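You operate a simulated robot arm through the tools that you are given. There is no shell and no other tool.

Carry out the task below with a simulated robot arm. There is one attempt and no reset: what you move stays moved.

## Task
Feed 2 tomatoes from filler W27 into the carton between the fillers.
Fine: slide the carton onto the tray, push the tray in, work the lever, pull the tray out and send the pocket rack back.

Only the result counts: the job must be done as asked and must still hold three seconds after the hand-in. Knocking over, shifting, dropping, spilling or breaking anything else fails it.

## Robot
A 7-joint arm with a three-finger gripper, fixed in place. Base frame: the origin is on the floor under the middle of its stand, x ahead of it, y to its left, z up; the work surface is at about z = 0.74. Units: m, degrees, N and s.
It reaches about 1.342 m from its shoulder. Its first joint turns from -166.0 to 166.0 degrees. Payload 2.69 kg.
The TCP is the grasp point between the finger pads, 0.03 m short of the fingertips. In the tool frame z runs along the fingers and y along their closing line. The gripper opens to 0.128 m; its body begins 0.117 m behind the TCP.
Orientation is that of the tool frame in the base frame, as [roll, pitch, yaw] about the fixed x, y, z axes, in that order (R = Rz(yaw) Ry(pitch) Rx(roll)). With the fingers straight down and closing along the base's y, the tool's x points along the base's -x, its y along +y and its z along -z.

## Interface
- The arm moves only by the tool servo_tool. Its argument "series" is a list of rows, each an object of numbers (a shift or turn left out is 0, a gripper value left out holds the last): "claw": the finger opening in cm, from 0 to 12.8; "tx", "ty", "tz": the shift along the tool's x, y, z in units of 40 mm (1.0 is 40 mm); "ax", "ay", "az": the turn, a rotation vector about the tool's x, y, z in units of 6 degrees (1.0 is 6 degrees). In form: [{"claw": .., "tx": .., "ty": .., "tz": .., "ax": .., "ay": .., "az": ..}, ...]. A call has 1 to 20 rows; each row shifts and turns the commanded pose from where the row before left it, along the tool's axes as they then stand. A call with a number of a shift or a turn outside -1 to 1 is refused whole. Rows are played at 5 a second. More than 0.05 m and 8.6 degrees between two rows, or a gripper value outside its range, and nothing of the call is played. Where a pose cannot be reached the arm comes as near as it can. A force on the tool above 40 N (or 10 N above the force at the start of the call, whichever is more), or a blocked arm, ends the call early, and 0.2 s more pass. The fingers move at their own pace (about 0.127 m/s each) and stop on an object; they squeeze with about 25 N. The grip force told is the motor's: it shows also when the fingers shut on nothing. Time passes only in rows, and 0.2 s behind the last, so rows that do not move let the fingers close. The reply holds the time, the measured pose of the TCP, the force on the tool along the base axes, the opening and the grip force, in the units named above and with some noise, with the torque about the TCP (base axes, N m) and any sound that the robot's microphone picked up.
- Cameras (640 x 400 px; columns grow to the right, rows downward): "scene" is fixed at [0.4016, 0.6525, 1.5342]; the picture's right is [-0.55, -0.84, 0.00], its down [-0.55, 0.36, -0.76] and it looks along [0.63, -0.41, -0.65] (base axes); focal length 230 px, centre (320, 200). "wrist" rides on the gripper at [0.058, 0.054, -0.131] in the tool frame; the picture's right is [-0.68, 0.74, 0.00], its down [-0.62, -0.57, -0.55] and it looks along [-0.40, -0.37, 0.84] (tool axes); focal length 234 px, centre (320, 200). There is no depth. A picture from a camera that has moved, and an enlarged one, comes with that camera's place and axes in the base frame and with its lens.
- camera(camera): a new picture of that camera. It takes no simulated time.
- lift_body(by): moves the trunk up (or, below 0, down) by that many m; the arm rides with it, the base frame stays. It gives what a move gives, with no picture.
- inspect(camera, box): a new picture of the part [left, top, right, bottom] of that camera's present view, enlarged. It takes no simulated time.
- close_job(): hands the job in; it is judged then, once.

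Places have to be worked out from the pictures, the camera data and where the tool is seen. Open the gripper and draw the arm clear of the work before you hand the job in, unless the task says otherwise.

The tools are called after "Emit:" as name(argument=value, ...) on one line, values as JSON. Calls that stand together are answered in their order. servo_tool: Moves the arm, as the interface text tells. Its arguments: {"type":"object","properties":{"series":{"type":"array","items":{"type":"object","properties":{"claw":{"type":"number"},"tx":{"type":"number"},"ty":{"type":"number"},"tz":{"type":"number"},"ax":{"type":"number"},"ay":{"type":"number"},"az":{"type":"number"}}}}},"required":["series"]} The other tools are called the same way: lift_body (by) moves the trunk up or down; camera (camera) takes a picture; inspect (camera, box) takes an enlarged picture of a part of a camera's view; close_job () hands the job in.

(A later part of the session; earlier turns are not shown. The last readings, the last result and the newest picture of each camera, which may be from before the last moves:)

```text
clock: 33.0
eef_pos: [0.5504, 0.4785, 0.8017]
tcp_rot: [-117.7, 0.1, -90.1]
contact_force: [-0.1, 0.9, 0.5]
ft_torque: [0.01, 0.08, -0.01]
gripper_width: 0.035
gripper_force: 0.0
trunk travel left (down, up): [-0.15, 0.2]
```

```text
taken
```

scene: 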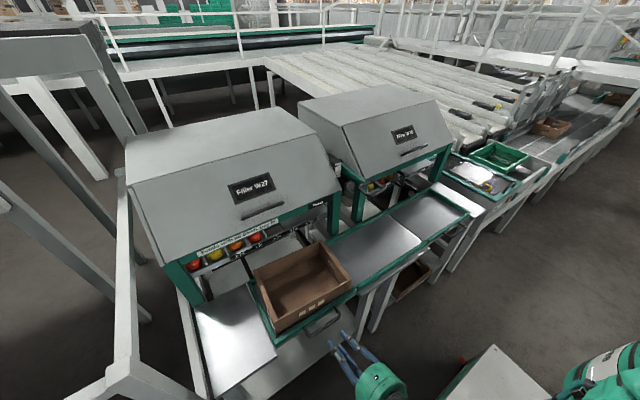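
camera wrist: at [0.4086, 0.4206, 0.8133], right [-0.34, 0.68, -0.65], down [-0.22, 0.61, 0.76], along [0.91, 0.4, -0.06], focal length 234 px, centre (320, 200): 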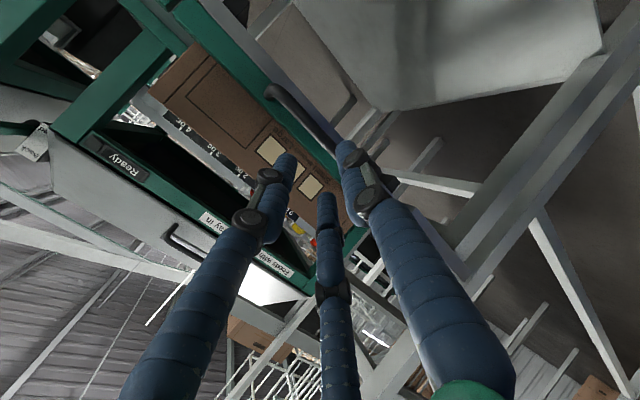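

The pre-grasp pose is reached exactly. I enlarge both views to see how the fingers line up with the handle bar.

Emit:
inspect(camera="wrist", box=[230, 60, 430, 185])

Emit:
inspect(camera="scene", box=[260, 290, 420, 390])

```text
3.20 times, centred on (330, 122) of wrist
camera zoom: at [0.4086, 0.4206, 0.8133], right [-0.34, 0.68, -0.65], down [-0.22, 0.61, 0.76], along [0.91, 0.4, -0.06], focal length 749 px, centre (288, 448)
```

zoom: 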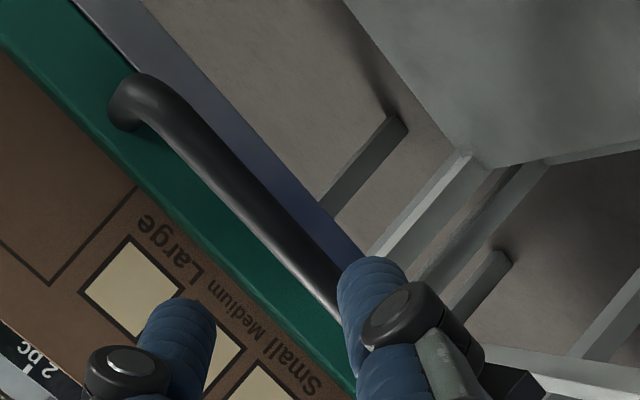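

```text
4.00 times, centred on (340, 340) of scene
camera zoom: at [0.4016, 0.6525, 1.5342], right [-0.55, -0.84, 0.0], down [-0.55, 0.36, -0.76], along [0.63, -0.41, -0.65], focal length 918 px, centre (240, -360)
```

zoom: 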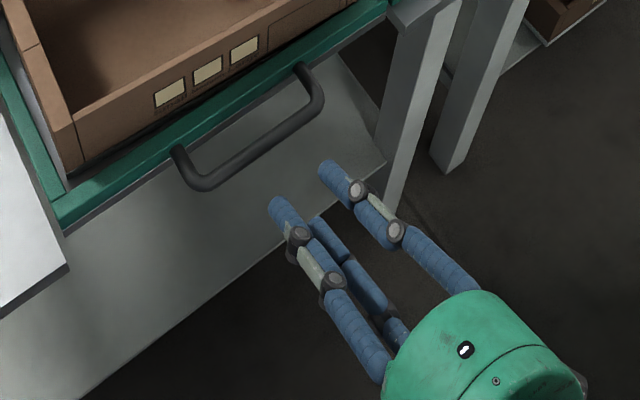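

The bar triangulates to z≈0.755, x≈0.635, centred at y≈0.48, and it lies on my approach line within 2 mm. I advance 72 mm along the fingers so the bar sits between the tips, then look before closing.

Emit:
servo_tool(series=[{"tz": 0.45}, {"tz": 0.45}, {"tz": 0.45}, {"tz": 0.45}])

Emit:
inspect(camera="wrist", box=[230, 60, 430, 185])

Emit:
inspect(camera="scene", box=[260, 290, 420, 390])

```text
clock: 34.0
eef_pos: [0.6128, 0.4783, 0.7659]
tcp_rot: [-117.7, 0.0, -90.1]
contact_force: [-0.5, 0.6, 0.3]
ft_torque: [0.01, 0.01, 0.02]
gripper_width: 0.0352
gripper_force: 0.1
trunk travel left (down, up): [-0.15, 0.2]
```

```text
3.20 times, centred on (330, 122) of wrist
camera zoom: at [0.4717, 0.4204, 0.7789], right [-0.34, 0.68, -0.65], down [-0.22, 0.62, 0.76], along [0.91, 0.4, -0.06], focal length 749 px, centre (288, 448)
```

zoom: 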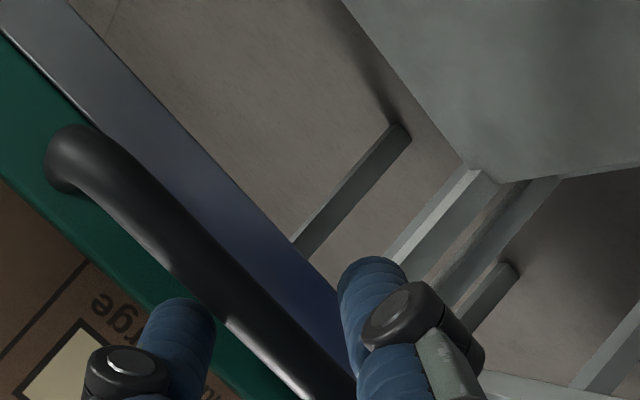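

```text
4.00 times, centred on (340, 340) of scene
camera zoom: at [0.4016, 0.6525, 1.5342], right [-0.55, -0.84, 0.0], down [-0.55, 0.36, -0.76], along [0.63, -0.41, -0.65], focal length 918 px, centre (240, -360)
```

zoom: 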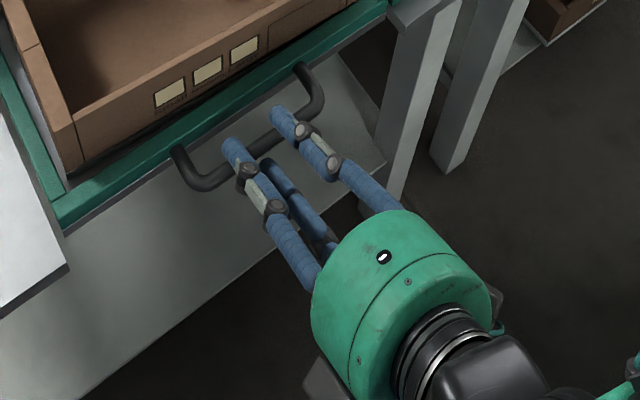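

The bar lies between the two upper fingers and the thumb, and the tips are clear of the tray front. I close on it.

Emit:
servo_tool(series=[{"claw": 0}, {"claw": 0}, {"claw": 0}])

Emit:
inspect(camera="scene", box=[260, 290, 420, 390])

Emit:
inspect(camera="wrist", box=[230, 60, 430, 185])

```text
clock: 34.8
eef_pos: [0.6132, 0.4787, 0.7675]
tcp_rot: [-117.7, 0.1, -90.1]
contact_force: [16.7, -5.9, 10.8]
ft_torque: [-0.27, -0.43, -0.18]
gripper_width: 0.0202
gripper_force: 44.7
trunk travel left (down, up): [-0.15, 0.2]
```

```text
4.00 times, centred on (340, 340) of scene
camera zoom: at [0.4016, 0.6525, 1.5342], right [-0.55, -0.84, 0.0], down [-0.55, 0.36, -0.76], along [0.63, -0.41, -0.65], focal length 918 px, centre (240, -360)
```

zoom: 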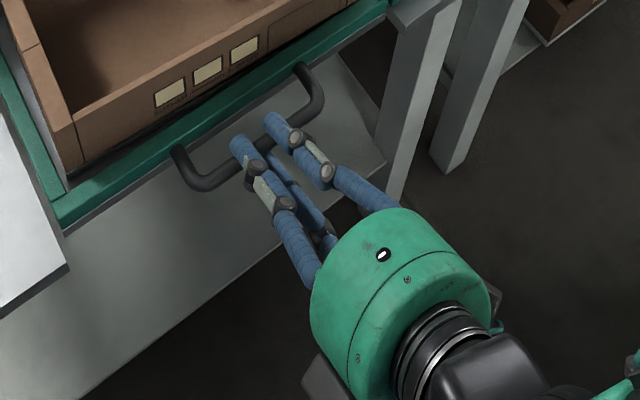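

```text
3.20 times, centred on (330, 122) of wrist
camera zoom: at [0.4728, 0.4206, 0.7801], right [-0.34, 0.68, -0.65], down [-0.22, 0.62, 0.76], along [0.91, 0.4, -0.06], focal length 749 px, centre (288, 448)
```

zoom: 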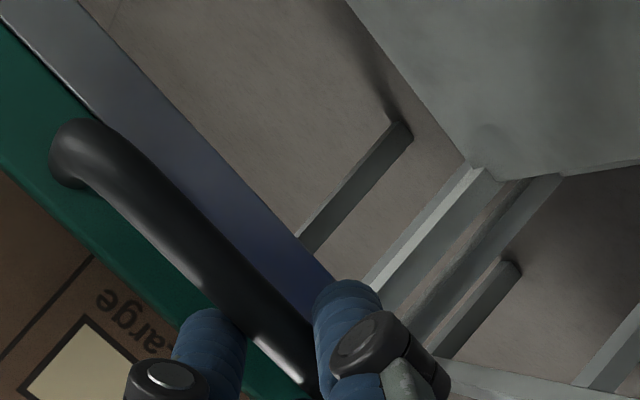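

The grip holds the bar at 2.0 cm width with firm force. I start pushing the tray straight in (+x), slowly.

Emit:
servo_tool(series=[{"tz": 0.332, "ty": -0.174}, {"tz": 0.332, "ty": -0.174}, {"tz": 0.332, "ty": -0.174}, {"tz": 0.332, "ty": -0.174}])

Emit:
inspect(camera="scene", box=[200, 220, 400, 345])

```text
clock: 35.8
eef_pos: [0.6742, 0.4776, 0.7683]
tcp_rot: [-117.6, 0.1, -90.2]
contact_force: [1.7, -5.4, 15.5]
ft_torque: [0.01, -0.37, 0.18]
gripper_width: 0.0201
gripper_force: 45.1
trunk travel left (down, up): [-0.15, 0.2]
```

```text
3.20 times, centred on (300, 282) of scene
camera zoom: at [0.4016, 0.6525, 1.5342], right [-0.55, -0.84, 0.0], down [-0.55, 0.36, -0.76], along [0.63, -0.41, -0.65], focal length 735 px, centre (384, -64)
```

zoom: 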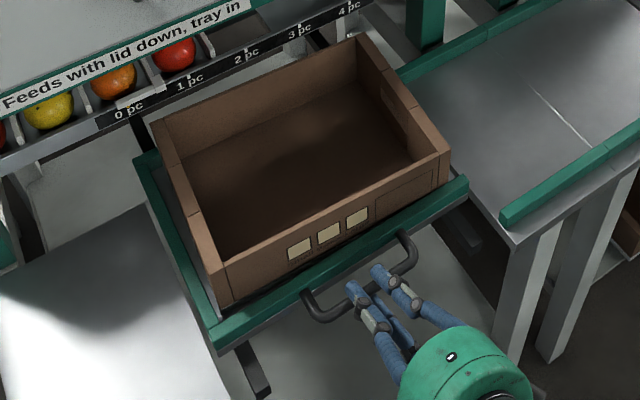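

The tray and the carton move in together smoothly. Before the carton reaches the scale strip, I check from the low wrist camera and the scene camera whether its top clears the strip.

Emit:
camera(camera="wrist")

Emit:
inspect(camera="scene", box=[220, 200, 340, 275])

```text
taken
camera wrist: at [0.5323, 0.4206, 0.7801], right [-0.34, 0.68, -0.65], down [-0.22, 0.62, 0.76], along [0.91, 0.4, -0.06], focal length 234 px, centre (320, 200)
```

wrist: 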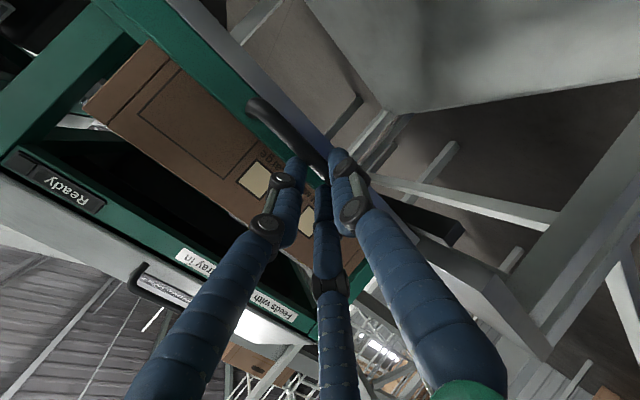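

```text
5.33 times, centred on (280, 238) of scene
camera zoom: at [0.4016, 0.6525, 1.5342], right [-0.55, -0.84, 0.0], down [-0.55, 0.36, -0.76], along [0.63, -0.41, -0.65], focal length 1224 px, centre (533, 0)
```

zoom: 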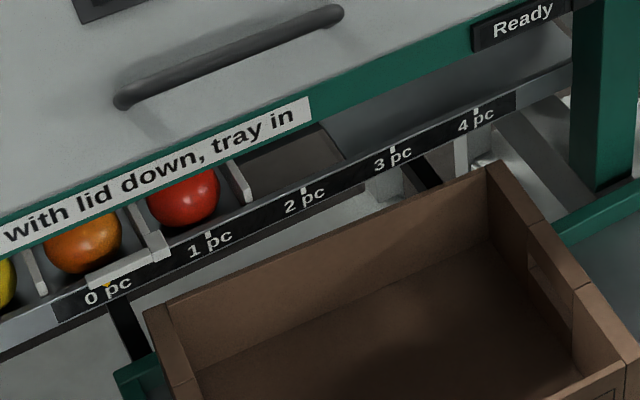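

Using the low wrist view for a better baseline, the strip sits at z≈0.849 and the carton's top at z≈0.825, so the carton passes underneath. I keep pushing slowly.

Emit:
servo_tool(series=[{"tz": 0.332, "ty": -0.174}, {"tz": 0.332, "ty": -0.174}, {"tz": 0.332, "ty": -0.174}, {"tz": 0.332, "ty": -0.174}])

Emit:
inspect(camera="scene", box=[200, 200, 380, 313])

```text
clock: 36.8
eef_pos: [0.7345, 0.4766, 0.7675]
tcp_rot: [-117.7, 0.1, -90.1]
contact_force: [0.7, -0.3, 10.9]
ft_torque: [0.08, -0.25, 0.16]
gripper_width: 0.0199
gripper_force: 45.1
trunk travel left (down, up): [-0.15, 0.2]
```

```text
3.54 times, centred on (290, 256) of scene
camera zoom: at [0.4016, 0.6525, 1.5342], right [-0.55, -0.84, 0.0], down [-0.55, 0.36, -0.76], along [0.63, -0.41, -0.65], focal length 813 px, centre (426, 0)
```

zoom: 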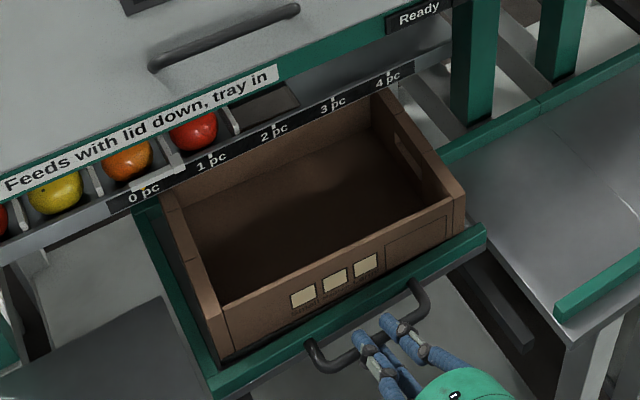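

The carton's back edge is now passing under the strip with no added force. I continue.

Emit:
servo_tool(series=[{"tz": 0.332, "ty": -0.174}, {"tz": 0.332, "ty": -0.174}, {"tz": 0.332, "ty": -0.174}, {"tz": 0.332, "ty": -0.174}])

Emit:
inspect(camera="scene", box=[200, 190, 380, 303])

```text
clock: 37.8
eef_pos: [0.7921, 0.4771, 0.7673]
tcp_rot: [-117.7, 0.0, -90.1]
contact_force: [0.1, -2.3, 17.6]
ft_torque: [-0.03, -0.38, 0.03]
gripper_width: 0.0198
gripper_force: 44.7
trunk travel left (down, up): [-0.15, 0.2]
```

```text
3.54 times, centred on (290, 246) of scene
camera zoom: at [0.4016, 0.6525, 1.5342], right [-0.55, -0.84, 0.0], down [-0.55, 0.36, -0.76], along [0.63, -0.41, -0.65], focal length 813 px, centre (426, 35)
```

zoom: 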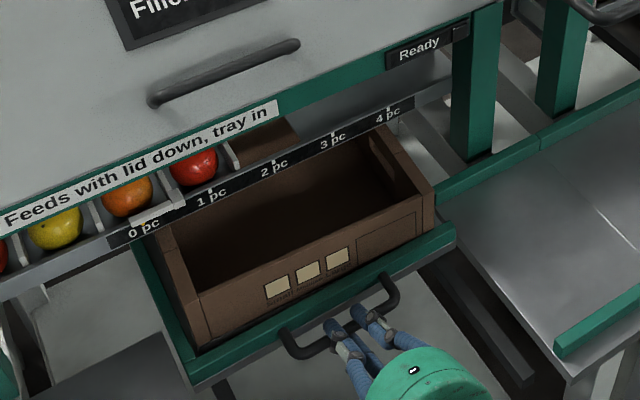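

The carton's back wall is now visible through the drop hole, after about 18 cm of travel. I go on in smaller steps, watching for the end stop.

Emit:
servo_tool(series=[{"tz": 0.266, "ty": -0.139}, {"tz": 0.266, "ty": -0.139}, {"tz": 0.266, "ty": -0.139}, {"tz": 0.266, "ty": -0.139}])

Emit:
inspect(camera="scene", box=[200, 190, 380, 303])

```text
clock: 38.8
eef_pos: [0.8352, 0.4787, 0.7676]
tcp_rot: [-117.8, -0.1, -89.9]
contact_force: [-33.1, -14.3, 26.5]
ft_torque: [-0.03, -0.02, -0.01]
gripper_width: 0.0201
gripper_force: 45.6
trunk travel left (down, up): [-0.15, 0.2]
stopped in row 4: the force on the tool passed its limit at 52 N (the readings are from after the stop); the commanded pose is now the measured one
```

```text
3.54 times, centred on (290, 246) of scene
camera zoom: at [0.4016, 0.6525, 1.5342], right [-0.55, -0.84, 0.0], down [-0.55, 0.36, -0.76], along [0.63, -0.41, -0.65], focal length 813 px, centre (426, 35)
```

zoom: 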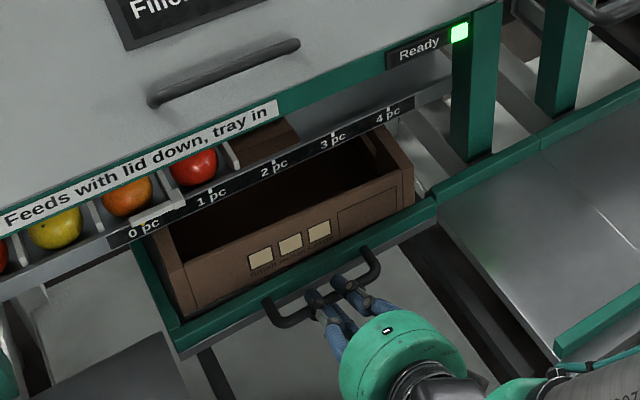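

The tray reached its stop after about 22 cm of travel, and the green "Ready" lamp came on. I open the fingers and back out along the approach line, then check that the tray stays in.

Emit:
servo_tool(series=[{"claw": 3.5}, {"claw": 3.5}, {"claw": 3.5}, {"tz": -0.5}, {"tz": -0.5}, {"tz": -0.5}, {"tz": -1}, {"tz": -1}])

Emit:
inspect(camera="scene", box=[200, 190, 380, 303])

Emit:
camera(camera="wrist")

```text
clock: 40.6
eef_pos: [0.7136, 0.4768, 0.8299]
tcp_rot: [-118.0, -0.1, -90.0]
contact_force: [0.8, -0.2, -1.7]
ft_torque: [0.01, -0.02, -0.01]
gripper_width: 0.0351
gripper_force: 0.1
trunk travel left (down, up): [-0.15, 0.2]
```

```text
3.54 times, centred on (290, 246) of scene
camera zoom: at [0.4016, 0.6525, 1.5342], right [-0.55, -0.84, 0.0], down [-0.55, 0.36, -0.76], along [0.63, -0.41, -0.65], focal length 813 px, centre (426, 35)
```

zoom: 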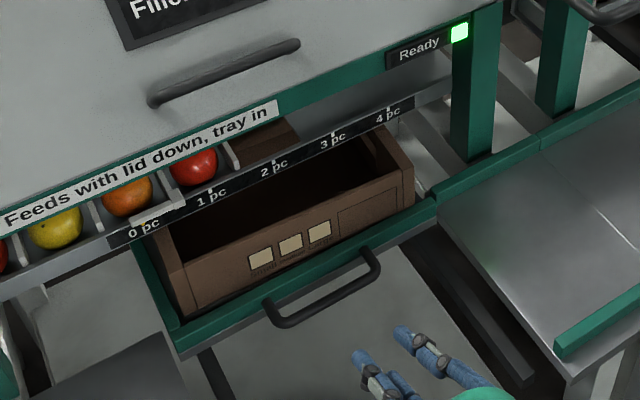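

```text
taken
camera wrist: at [0.5717, 0.4193, 0.8433], right [-0.35, 0.68, -0.65], down [-0.22, 0.62, 0.76], along [0.91, 0.4, -0.07], focal length 234 px, centre (320, 200)
```

wrist: 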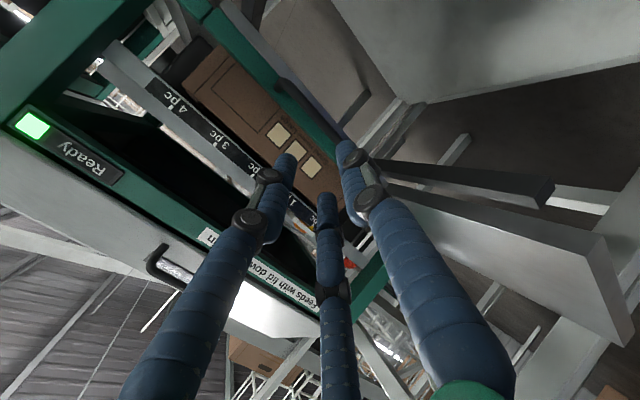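

The tray stays in with the lamp lit. From the earlier views the lever arm is level at z≈1.05, next to the "Back" mark, so Feed means pushing the ring down. I move across to a point about 16 cm in front of the ring to look at it closely.

Emit:
servo_tool(series=[{"tx": 0.8, "ty": -0.6, "tz": -0.47}, {"tx": 0.8, "ty": -0.6, "tz": -0.47}, {"tx": 0.8, "ty": -0.6, "tz": -0.47}, {"tx": 0.8, "ty": -0.6, "tz": -0.47}, {"tx": 0.8, "ty": -0.6, "tz": -0.47}, {"tx": 0.8, "ty": -0.6, "tz": -0.47}, {"tx": 0.8, "ty": -0.6, "tz": -0.47}, {"tx": 0.8, "ty": -0.6, "tz": -0.47}, {"tx": 0.8, "ty": -0.6, "tz": -0.47}, {"tx": 0.8, "ty": -0.6, "tz": -0.47}])

Emit:
camera(camera="wrist")

Emit:
inspect(camera="scene", box=[320, 140, 480, 240])

```text
clock: 42.8
eef_pos: [0.66, 0.1598, 1.1286]
tcp_rot: [-118.2, -0.1, -90.0]
contact_force: [-0.1, -0.3, -0.6]
ft_torque: [0.01, -0.04, -0.02]
gripper_width: 0.035
gripper_force: 0.0
trunk travel left (down, up): [-0.15, 0.2]
```

```text
taken
camera wrist: at [0.5187, 0.102, 1.1424], right [-0.35, 0.68, -0.65], down [-0.22, 0.62, 0.76], along [0.91, 0.4, -0.07], focal length 234 px, centre (320, 200)
```

wrist: 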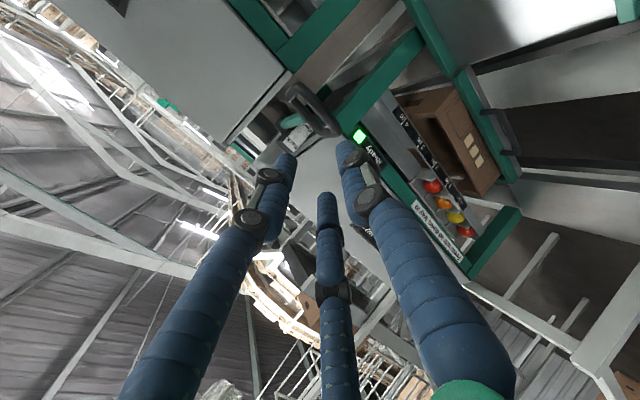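

```text
4.00 times, centred on (400, 190) of scene
camera zoom: at [0.4016, 0.6525, 1.5342], right [-0.55, -0.84, 0.0], down [-0.55, 0.36, -0.76], along [0.63, -0.41, -0.65], focal length 918 px, centre (0, 240)
```

zoom: 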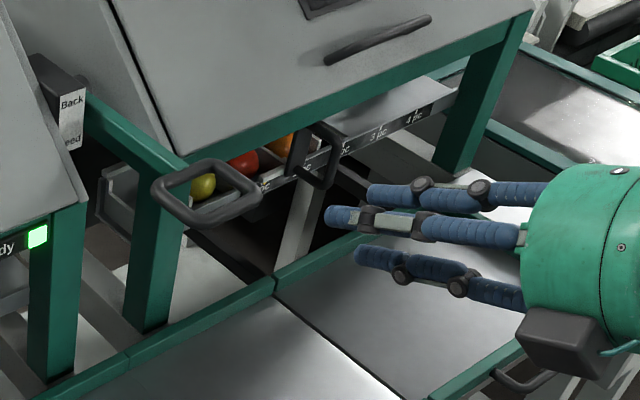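

I enlarge the ring, its arm and the label from this side to see how the lever is mounted and which filler it belongs to.

Emit:
inspect(camera="wrist", box=[240, 60, 400, 160])

Emit:
inspect(camera="scene", box=[320, 145, 400, 195])

```text
4.00 times, centred on (320, 110) of wrist
camera zoom: at [0.5187, 0.102, 1.1424], right [-0.35, 0.68, -0.65], down [-0.22, 0.62, 0.76], along [0.91, 0.4, -0.07], focal length 937 px, centre (320, 560)
```

zoom: 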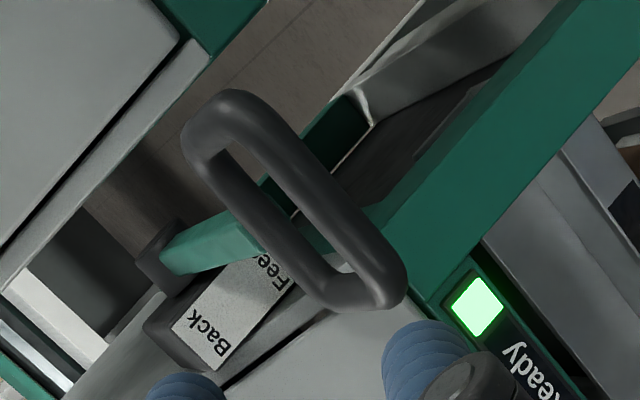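

```text
8.00 times, centred on (360, 170) of scene
camera zoom: at [0.4016, 0.6525, 1.5342], right [-0.55, -0.84, 0.0], down [-0.55, 0.36, -0.76], along [0.63, -0.41, -0.65], focal length 1837 px, centre (0, 440)
```

zoom: 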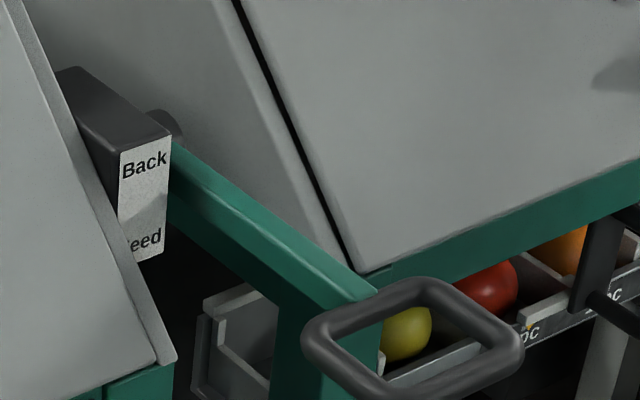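

The lever pivots at about (1.03, 0.14, 1.044), and the front bar of its ring is at about (0.814, 0.146, 1.031). Pushing down turns the ring, so the wrist should follow the rotation. I check here in free space that the arm can tilt to nearly horizontal fingers.

Emit:
servo_tool(series=[{"ax": 1}, {"ax": 1}, {"ax": 1}, {"ax": 1}, {"ax": 1}, {"ax": 1}])

Emit:
camera(camera="wrist")

```text
clock: 44.2
eef_pos: [0.6589, 0.1601, 1.1308]
tcp_rot: [-81.9, -0.1, -90.1]
contact_force: [-0.5, 0.2, 0.7]
ft_torque: [-0.05, 0.04, -0.01]
gripper_width: 0.0346
gripper_force: 0.1
trunk travel left (down, up): [-0.15, 0.2]
```

```text
taken
camera wrist: at [0.5371, 0.1016, 1.0578], right [0.1, 0.68, -0.73], down [-0.62, 0.62, 0.48], along [0.78, 0.41, 0.48], focal length 234 px, centre (320, 200)
```

wrist: 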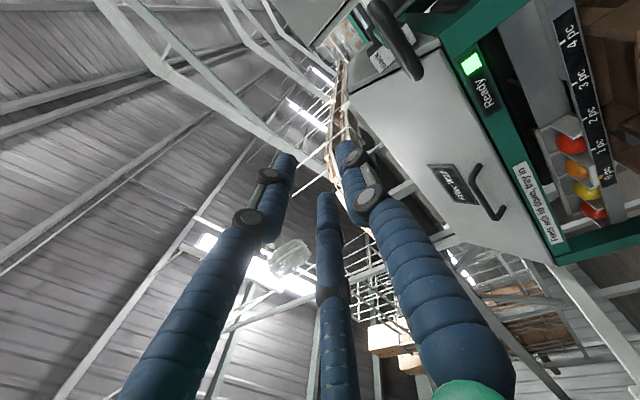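

Tilting to near horizontal works. I set the fingers to about 75°, nearly in line with the ring, and go to a pre-grasp point 8 cm in front of its front bar.

Emit:
servo_tool(series=[{"ax": -0.97, "claw": 4}, {"ax": -0.96}, {"ax": -0.96}, {"ax": -0.96}, {"tx": 0.118, "ty": 0.47, "tz": 0.59}, {"tx": 0.118, "ty": 0.47, "tz": 0.59}, {"tx": 0.118, "ty": 0.47, "tz": 0.59}])

Emit:
camera(camera="wrist")

Emit:
inspect(camera="scene", box=[320, 140, 480, 240])

```text
clock: 45.8
eef_pos: [0.713, 0.1462, 1.0547]
tcp_rot: [-105.1, -0.1, -90.0]
contact_force: [0.4, -0.3, 0.0]
ft_torque: [0.01, 0.01, 0.03]
gripper_width: 0.0399
gripper_force: 0.0
trunk travel left (down, up): [-0.15, 0.2]
```

```text
taken
camera wrist: at [0.5713, 0.0881, 1.0377], right [-0.19, 0.68, -0.71], down [-0.38, 0.62, 0.69], along [0.9, 0.4, 0.14], focal length 234 px, centre (320, 200)
```

wrist: 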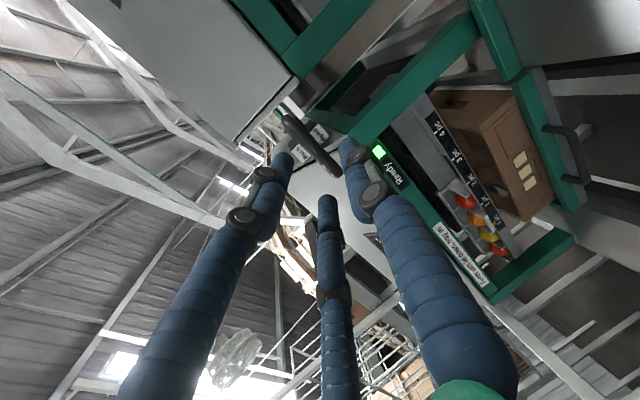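

```text
4.00 times, centred on (400, 190) of scene
camera zoom: at [0.4016, 0.6525, 1.5342], right [-0.55, -0.84, 0.0], down [-0.55, 0.36, -0.76], along [0.63, -0.41, -0.65], focal length 918 px, centre (0, 240)
```

zoom: 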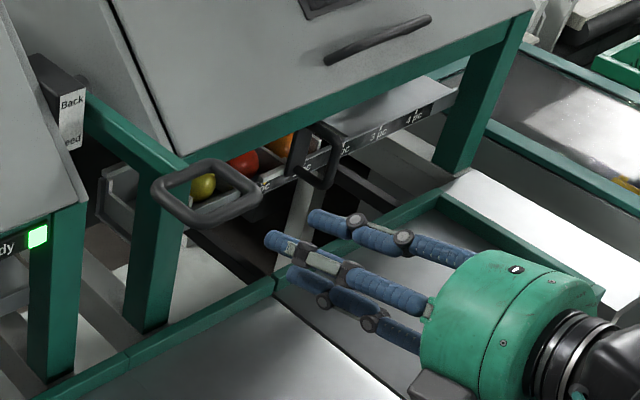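

I enlarge the wrist view to re-measure the ring's bar from almost level with it.

Emit:
inspect(camera="wrist", box=[240, 90, 400, 190])

Emit:
inspect(camera="scene", box=[350, 165, 430, 215])

```text
4.00 times, centred on (320, 140) of wrist
camera zoom: at [0.5713, 0.0881, 1.0377], right [-0.19, 0.68, -0.71], down [-0.38, 0.62, 0.69], along [0.9, 0.4, 0.14], focal length 937 px, centre (320, 440)
```

zoom: 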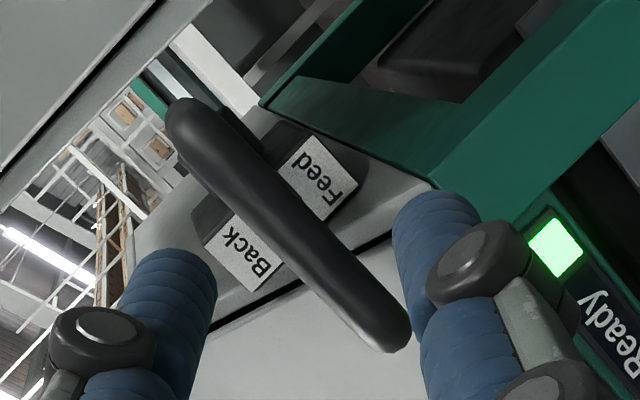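

```text
8.00 times, centred on (390, 190) of scene
camera zoom: at [0.4016, 0.6525, 1.5342], right [-0.55, -0.84, 0.0], down [-0.55, 0.36, -0.76], along [0.63, -0.41, -0.65], focal length 1837 px, centre (-240, 280)
```

zoom: 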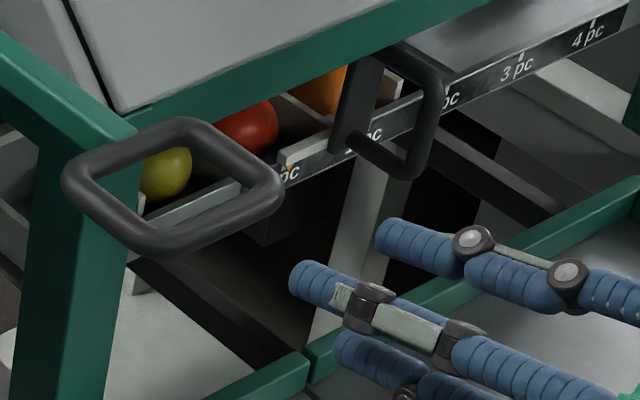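

The ring is seen edge-on at z≈1.037, spanning y 0.106–0.189 with its front bar at x≈0.811, which puts it between my open fingers. I advance 74 mm so the bar sits near the fingertips.

Emit:
servo_tool(series=[{"tz": 0.465, "ty": -0.0525}, {"tz": 0.465, "ty": -0.0525}, {"tz": 0.465, "ty": -0.0525}, {"tz": 0.465, "ty": -0.0525}])

Emit:
inspect(camera="wrist", box=[240, 90, 400, 190])

Emit:
inspect(camera="scene", box=[340, 165, 440, 227])

```text
clock: 46.8
eef_pos: [0.7856, 0.143, 1.0446]
tcp_rot: [-105.1, -0.1, -90.0]
contact_force: [-0.5, 0.1, 0.9]
ft_torque: [0.02, 0.04, 0.0]
gripper_width: 0.0399
gripper_force: 0.1
trunk travel left (down, up): [-0.15, 0.2]
```

```text
4.00 times, centred on (320, 140) of wrist
camera zoom: at [0.6449, 0.0857, 1.0265], right [-0.19, 0.68, -0.71], down [-0.38, 0.62, 0.69], along [0.9, 0.4, 0.14], focal length 937 px, centre (320, 440)
```

zoom: 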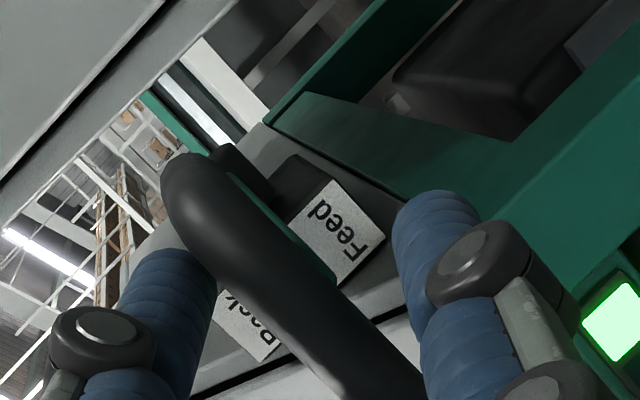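

```text
6.40 times, centred on (390, 196) of scene
camera zoom: at [0.4016, 0.6525, 1.5342], right [-0.55, -0.84, 0.0], down [-0.55, 0.36, -0.76], along [0.63, -0.41, -0.65], focal length 1469 px, centre (-128, 226)
```

zoom: 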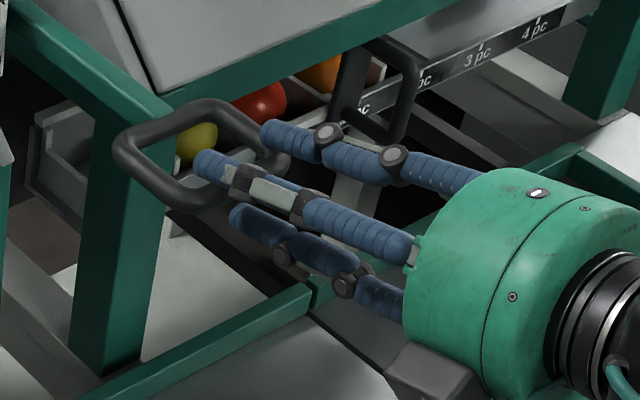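

The fingers straddle the front bar, but the pair sits a little toward the ring's right corner. I shift 8 mm left and then close on the bar.

Emit:
servo_tool(series=[{"tx": -0.2}, {"claw": 0}, {"claw": 0}, {"claw": 0}])

Emit:
inspect(camera="scene", box=[340, 165, 440, 227])

Emit:
inspect(camera="scene", box=[180, 185, 340, 285])

```text
clock: 47.8
eef_pos: [0.7863, 0.1522, 1.0443]
tcp_rot: [-105.1, -0.1, -90.0]
contact_force: [0.7, 4.1, 0.6]
ft_torque: [0.07, 0.0, 0.02]
gripper_width: 0.0225
gripper_force: 44.8
trunk travel left (down, up): [-0.15, 0.2]
```

```text
6.40 times, centred on (390, 196) of scene
camera zoom: at [0.4016, 0.6525, 1.5342], right [-0.55, -0.84, 0.0], down [-0.55, 0.36, -0.76], along [0.63, -0.41, -0.65], focal length 1469 px, centre (-128, 226)
```

zoom: 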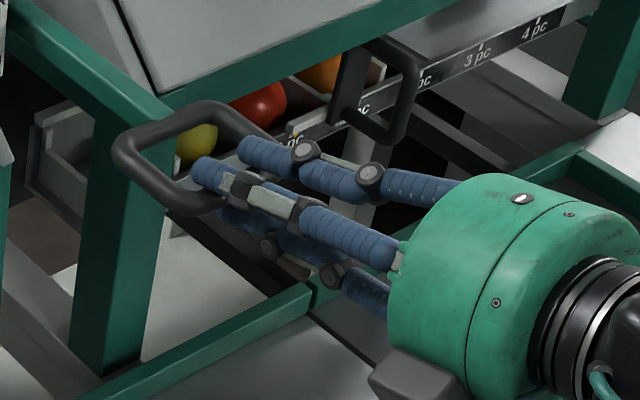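

```text
4.00 times, centred on (260, 235) of scene
camera zoom: at [0.4016, 0.6525, 1.5342], right [-0.55, -0.84, 0.0], down [-0.55, 0.36, -0.76], along [0.63, -0.41, -0.65], focal length 918 px, centre (560, 60)
```

zoom: 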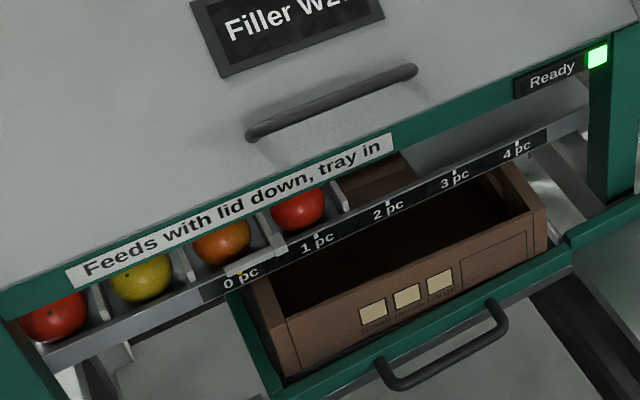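

I hold the bar at 2.25 cm with hardly any side load, and the pointer is still at 0 pc. I turn the lever down 6° about its pivot with the wrist following, then check the pointer.

Emit:
servo_tool(series=[{"ty": 0.306, "tz": 0.09, "ax": 0.5}, {"ty": 0.306, "tz": 0.09, "ax": 0.5}])

Emit:
inspect(camera="scene", box=[180, 185, 340, 285])

Emit:
inspect(camera="scene", box=[340, 165, 440, 227])

```text
clock: 48.4
eef_pos: [0.7876, 0.1518, 1.0184]
tcp_rot: [-99.1, -0.2, -90.1]
contact_force: [-8.5, 2.5, -2.0]
ft_torque: [0.04, 0.44, -0.22]
gripper_width: 0.0224
gripper_force: 45.0
trunk travel left (down, up): [-0.15, 0.2]
```

```text
4.00 times, centred on (260, 235) of scene
camera zoom: at [0.4016, 0.6525, 1.5342], right [-0.55, -0.84, 0.0], down [-0.55, 0.36, -0.76], along [0.63, -0.41, -0.65], focal length 918 px, centre (560, 60)
```

zoom: 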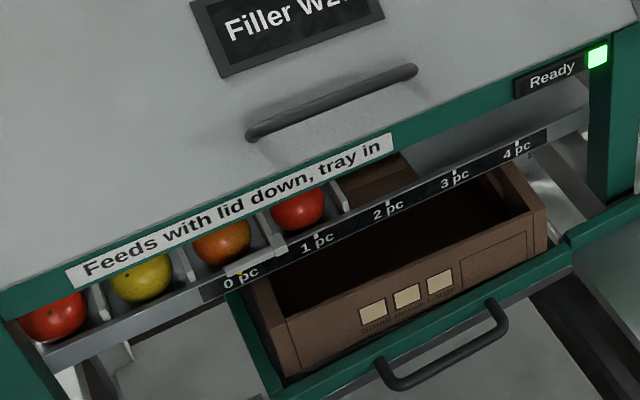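

```text
6.40 times, centred on (390, 196) of scene
camera zoom: at [0.4016, 0.6525, 1.5342], right [-0.55, -0.84, 0.0], down [-0.55, 0.36, -0.76], along [0.63, -0.41, -0.65], focal length 1469 px, centre (-128, 226)
```

zoom: 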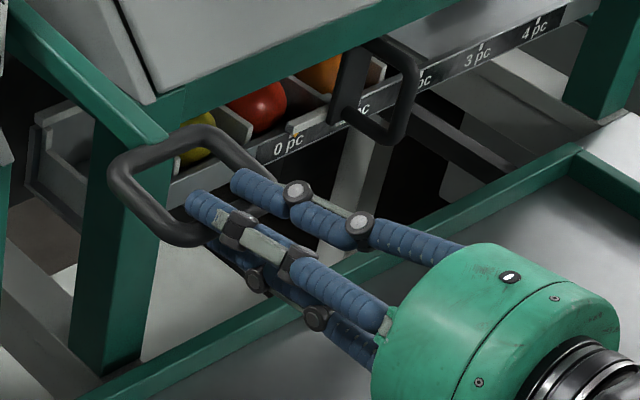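

The lever has gone down 6°, but the rack hasn't moved yet. I continue in small steps.

Emit:
servo_tool(series=[{"ty": 0.306, "tz": 0.09, "ax": 0.5}, {"ty": 0.306, "tz": 0.09, "ax": 0.5}])

Emit:
inspect(camera="scene", box=[180, 185, 340, 285])

Emit:
inspect(camera="scene", box=[320, 145, 440, 220])

```text
clock: 49.0
eef_pos: [0.7919, 0.1518, 0.9943]
tcp_rot: [-93.1, -0.1, -90.0]
contact_force: [-20.4, 2.2, -3.9]
ft_torque: [0.09, 0.48, -0.25]
gripper_width: 0.0226
gripper_force: 44.5
trunk travel left (down, up): [-0.15, 0.2]
```

```text
4.00 times, centred on (260, 235) of scene
camera zoom: at [0.4016, 0.6525, 1.5342], right [-0.55, -0.84, 0.0], down [-0.55, 0.36, -0.76], along [0.63, -0.41, -0.65], focal length 918 px, centre (560, 60)
```

zoom: 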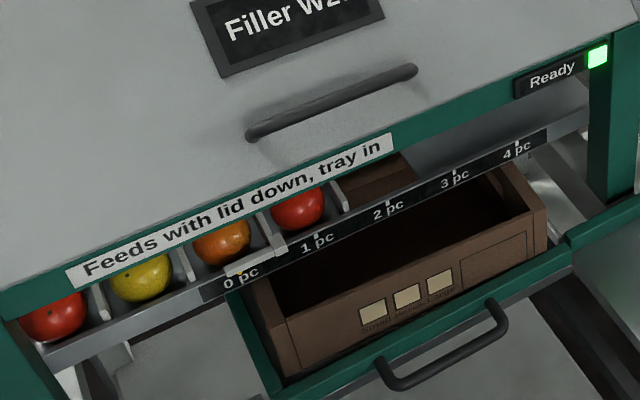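

```text
5.33 times, centred on (380, 182) of scene
camera zoom: at [0.4016, 0.6525, 1.5342], right [-0.55, -0.84, 0.0], down [-0.55, 0.36, -0.76], along [0.63, -0.41, -0.65], focal length 1224 px, centre (0, 293)
```

zoom: 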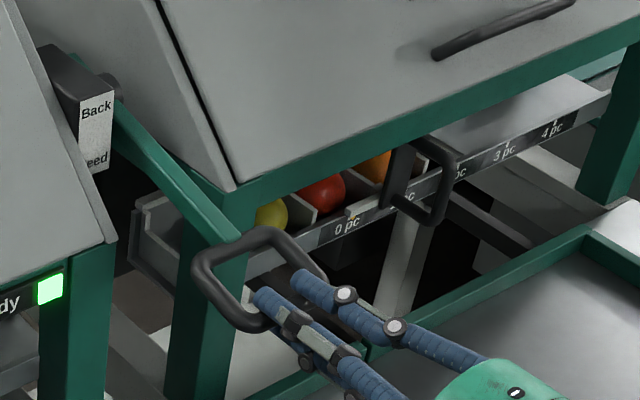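

The lever is about 12° down, with a 20 N backward load building up, so my pivot height was slightly off. I correct the arc by easing back a few mm and continue 6° more.

Emit:
servo_tool(series=[{"ty": 0.306, "tz": 0.02, "ax": 0.5}, {"ty": 0.306, "tz": 0.05, "ax": 0.5}])

Emit:
inspect(camera="scene", box=[180, 185, 340, 285])

Emit:
inspect(camera="scene", box=[320, 145, 440, 220])

```text
clock: 49.6
eef_pos: [0.7957, 0.1512, 0.9731]
tcp_rot: [-86.8, 0.0, -90.1]
contact_force: [8.6, -5.9, 3.9]
ft_torque: [-0.05, 0.26, -0.36]
gripper_width: 0.0223
gripper_force: 44.5
trunk travel left (down, up): [-0.15, 0.2]
```

```text
4.00 times, centred on (260, 235) of scene
camera zoom: at [0.4016, 0.6525, 1.5342], right [-0.55, -0.84, 0.0], down [-0.55, 0.36, -0.76], along [0.63, -0.41, -0.65], focal length 918 px, centre (560, 60)
```

zoom: 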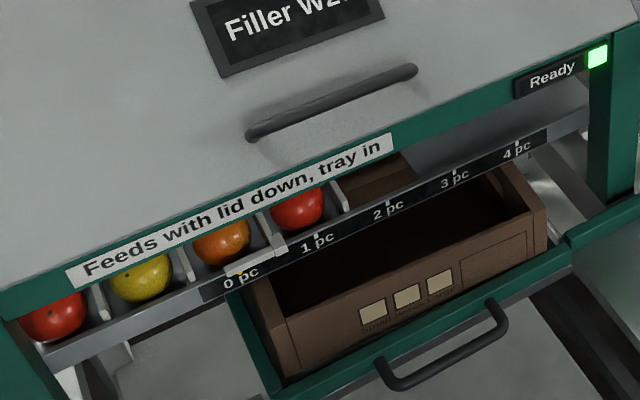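

```text
5.33 times, centred on (380, 182) of scene
camera zoom: at [0.4016, 0.6525, 1.5342], right [-0.55, -0.84, 0.0], down [-0.55, 0.36, -0.76], along [0.63, -0.41, -0.65], focal length 1224 px, centre (0, 293)
```

zoom: 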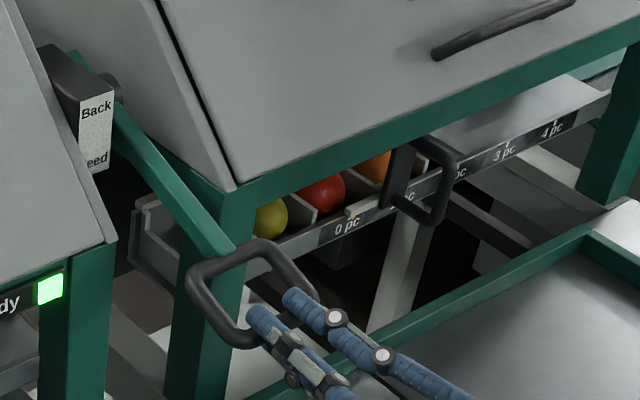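

The lever is at about 18°, the load is low and the rack still hasn't moved. It may index only at the end of the stroke, so I continue in small steps and watch for a click.

Emit:
servo_tool(series=[{"ty": 0.306, "tz": 0.08, "ax": 0.5}, {"ty": 0.306, "tz": 0.08, "ax": 0.5}])

Emit:
inspect(camera="scene", box=[180, 185, 340, 285])

Emit:
inspect(camera="scene", box=[320, 145, 440, 220])

```text
clock: 50.2
eef_pos: [0.8047, 0.1519, 0.9495]
tcp_rot: [-80.8, -0.1, -90.1]
contact_force: [19.2, -7.2, 11.8]
ft_torque: [0.03, 0.07, -0.7]
gripper_width: 0.022
gripper_force: 44.6
trunk travel left (down, up): [-0.15, 0.2]
```

```text
4.00 times, centred on (260, 235) of scene
camera zoom: at [0.4016, 0.6525, 1.5342], right [-0.55, -0.84, 0.0], down [-0.55, 0.36, -0.76], along [0.63, -0.41, -0.65], focal length 918 px, centre (560, 60)
```

zoom: 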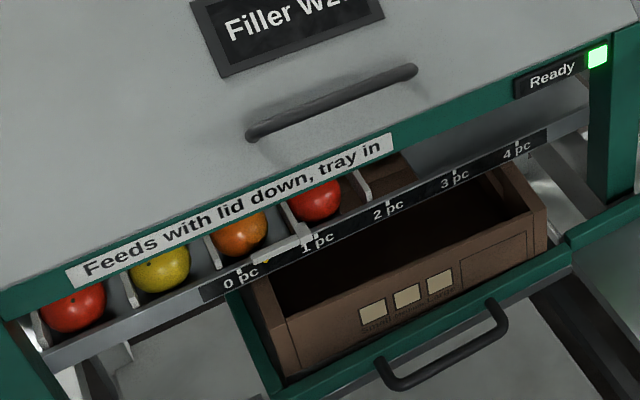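

```text
5.33 times, centred on (380, 182) of scene
camera zoom: at [0.4016, 0.6525, 1.5342], right [-0.55, -0.84, 0.0], down [-0.55, 0.36, -0.76], along [0.63, -0.41, -0.65], focal length 1224 px, centre (0, 293)
```

zoom: 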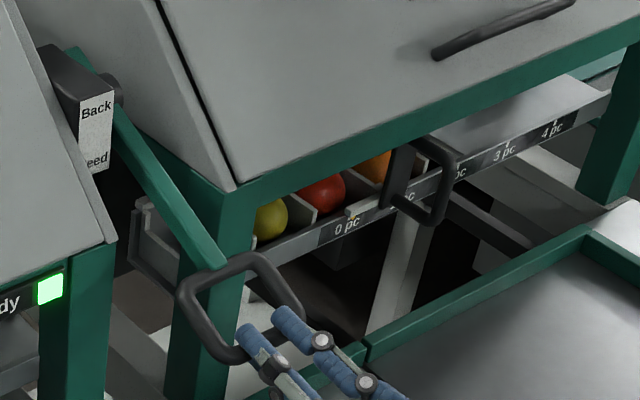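

The rack has started to move, with the pointer now about a third of the way to 1 pc. I give one idle row to learn whether the rack follows the lever position or keeps running while the lever is held.

Emit:
servo_tool(series=[{}])

Emit:
inspect(camera="scene", box=[180, 185, 340, 285])

```text
clock: 50.6
eef_pos: [0.8041, 0.1512, 0.9481]
tcp_rot: [-80.9, 0.0, -90.1]
contact_force: [23.9, -9.4, 14.3]
ft_torque: [0.06, -0.42, -0.42]
gripper_width: 0.0223
gripper_force: 44.7
trunk travel left (down, up): [-0.15, 0.2]
```

```text
4.00 times, centred on (260, 235) of scene
camera zoom: at [0.4016, 0.6525, 1.5342], right [-0.55, -0.84, 0.0], down [-0.55, 0.36, -0.76], along [0.63, -0.41, -0.65], focal length 918 px, centre (560, 60)
```

zoom: 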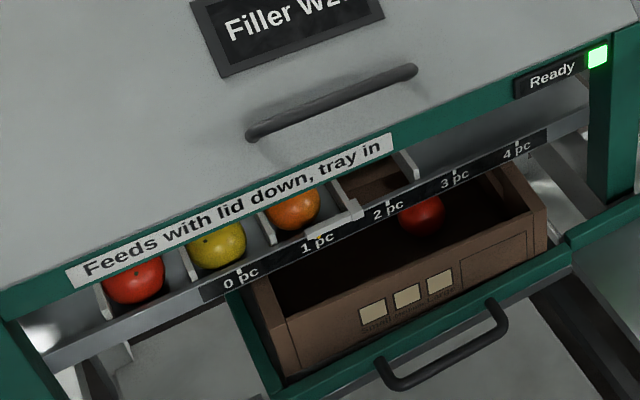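

The rack runs on by itself while the lever is held past about 20°. The pointer has reached 1 pc, one tomato has dropped into the carton, and the rack moves at about 1.75 pc/s. I bring the lever straight back up 12° to stop it before it passes 2 pc.

Emit:
servo_tool(series=[{"ty": -0.627, "tz": -0.05, "ax": -1}, {"ty": -0.627, "tz": -0.1, "ax": -1}])

Emit:
inspect(camera="scene", box=[180, 185, 340, 285])

Emit:
inspect(camera="scene", box=[320, 145, 440, 220])

```text
clock: 51.2
eef_pos: [0.7915, 0.1519, 0.9933]
tcp_rot: [-93.5, -0.2, -90.0]
contact_force: [-2.4, -6.2, 2.1]
ft_torque: [0.16, -0.44, 0.33]
gripper_width: 0.0225
gripper_force: 45.1
trunk travel left (down, up): [-0.15, 0.2]
```

```text
4.00 times, centred on (260, 235) of scene
camera zoom: at [0.4016, 0.6525, 1.5342], right [-0.55, -0.84, 0.0], down [-0.55, 0.36, -0.76], along [0.63, -0.41, -0.65], focal length 918 px, centre (560, 60)
```

zoom: 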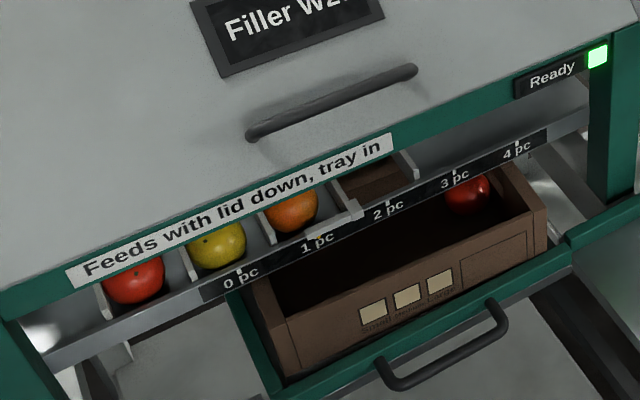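

```text
5.33 times, centred on (380, 182) of scene
camera zoom: at [0.4016, 0.6525, 1.5342], right [-0.55, -0.84, 0.0], down [-0.55, 0.36, -0.76], along [0.63, -0.41, -0.65], focal length 1224 px, centre (0, 293)
```

zoom: 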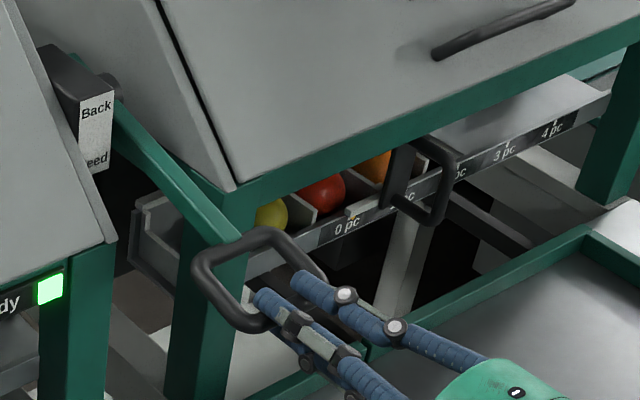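

The rack stopped exactly at 1 pc with one tomato in the carton, so each full stroke appears to index one piece. I raise the lever nearly to its starting angle to reset it, staying just below where it began so as not to trigger "Back".

Emit:
servo_tool(series=[{"ty": -0.31, "tz": -0.068, "ax": -0.5}, {"ty": -0.31, "tz": -0.068, "ax": -0.5}, {"ty": -0.31, "tz": -0.068, "ax": -0.5}])

Emit:
inspect(camera="scene", box=[180, 185, 340, 285])

Emit:
inspect(camera="scene", box=[320, 145, 440, 220])

```text
clock: 52.0
eef_pos: [0.7861, 0.1521, 1.034]
tcp_rot: [-102.2, -0.1, -90.1]
contact_force: [-21.6, -11.8, 0.1]
ft_torque: [0.0, -0.03, -0.16]
gripper_width: 0.0224
gripper_force: 45.4
trunk travel left (down, up): [-0.15, 0.2]
```

```text
4.00 times, centred on (260, 235) of scene
camera zoom: at [0.4016, 0.6525, 1.5342], right [-0.55, -0.84, 0.0], down [-0.55, 0.36, -0.76], along [0.63, -0.41, -0.65], focal length 918 px, centre (560, 60)
```

zoom: 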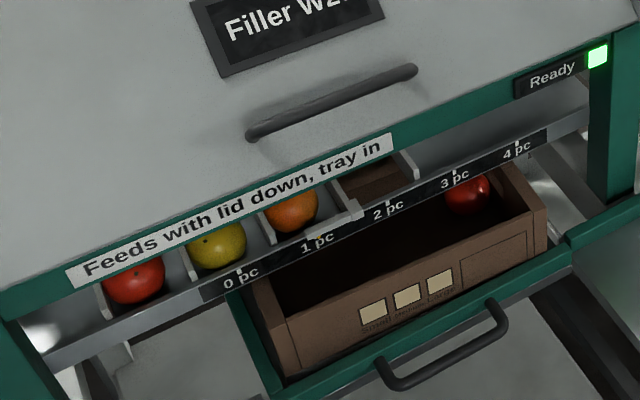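

```text
5.33 times, centred on (380, 182) of scene
camera zoom: at [0.4016, 0.6525, 1.5342], right [-0.55, -0.84, 0.0], down [-0.55, 0.36, -0.76], along [0.63, -0.41, -0.65], focal length 1224 px, centre (0, 293)
```

zoom: 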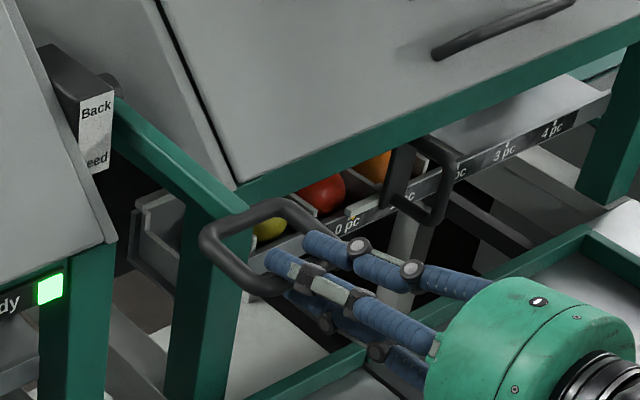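

The lever is reset and the rack holds at 1 pc. I make the second stroke down to the same 24° angle, with the arc corrected for the side loads seen the first time.

Emit:
servo_tool(series=[{"ty": 0.316, "tz": 0.06, "ax": 0.5}, {"ty": 0.322, "tz": 0.093, "ax": 0.5}, {"ty": 0.326, "tz": 0.076, "ax": 0.5}, {"ty": 0.277, "tz": 0.113, "ax": 0.5}, {"ty": 0.2825, "tz": 0.098, "ax": 0.5}])

Emit:
inspect(camera="scene", box=[180, 185, 340, 285])

```text
clock: 53.2
eef_pos: [0.7977, 0.1519, 0.9709]
tcp_rot: [-87.2, -0.1, -90.0]
contact_force: [-19.1, -12.1, -5.9]
ft_torque: [0.15, 0.52, -0.32]
gripper_width: 0.0219
gripper_force: 45.1
trunk travel left (down, up): [-0.15, 0.2]
```

```text
4.00 times, centred on (260, 235) of scene
camera zoom: at [0.4016, 0.6525, 1.5342], right [-0.55, -0.84, 0.0], down [-0.55, 0.36, -0.76], along [0.63, -0.41, -0.65], focal length 918 px, centre (560, 60)
```

zoom: 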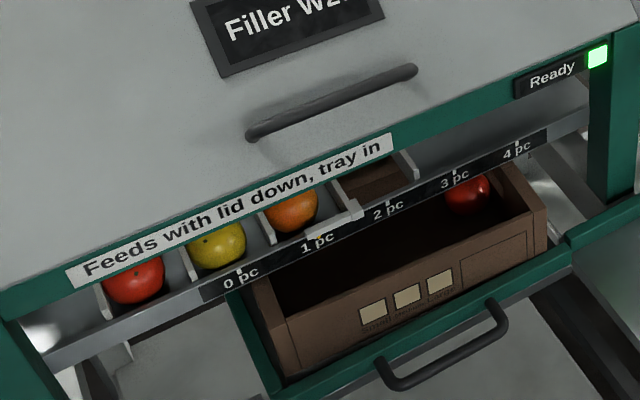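

The lever is at about 18° and the rack is still at 1 pc. Two more small rows should trip the second index.

Emit:
servo_tool(series=[{"ty": 0.287, "tz": 0.03, "ax": 0.5}, {"ty": 0.291, "tz": 0.06, "ax": 0.5}])

Emit:
inspect(camera="scene", box=[180, 185, 340, 285])

```text
clock: 53.8
eef_pos: [0.804, 0.1524, 0.9512]
tcp_rot: [-80.9, 0.0, -90.0]
contact_force: [-11.3, -7.7, -2.8]
ft_torque: [0.1, 0.43, -0.47]
gripper_width: 0.0224
gripper_force: 44.7
trunk travel left (down, up): [-0.15, 0.2]
```

```text
4.00 times, centred on (260, 235) of scene
camera zoom: at [0.4016, 0.6525, 1.5342], right [-0.55, -0.84, 0.0], down [-0.55, 0.36, -0.76], along [0.63, -0.41, -0.65], focal length 918 px, centre (560, 60)
```

zoom: 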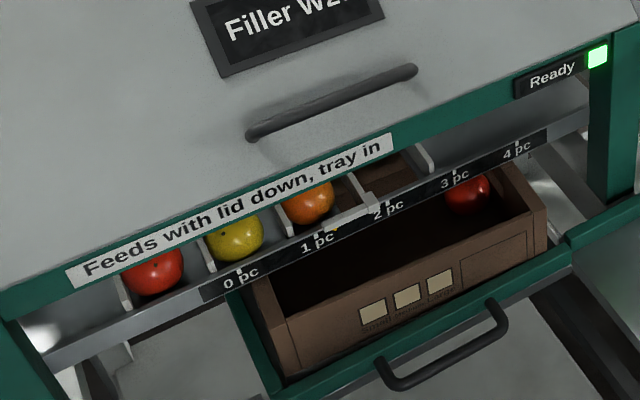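

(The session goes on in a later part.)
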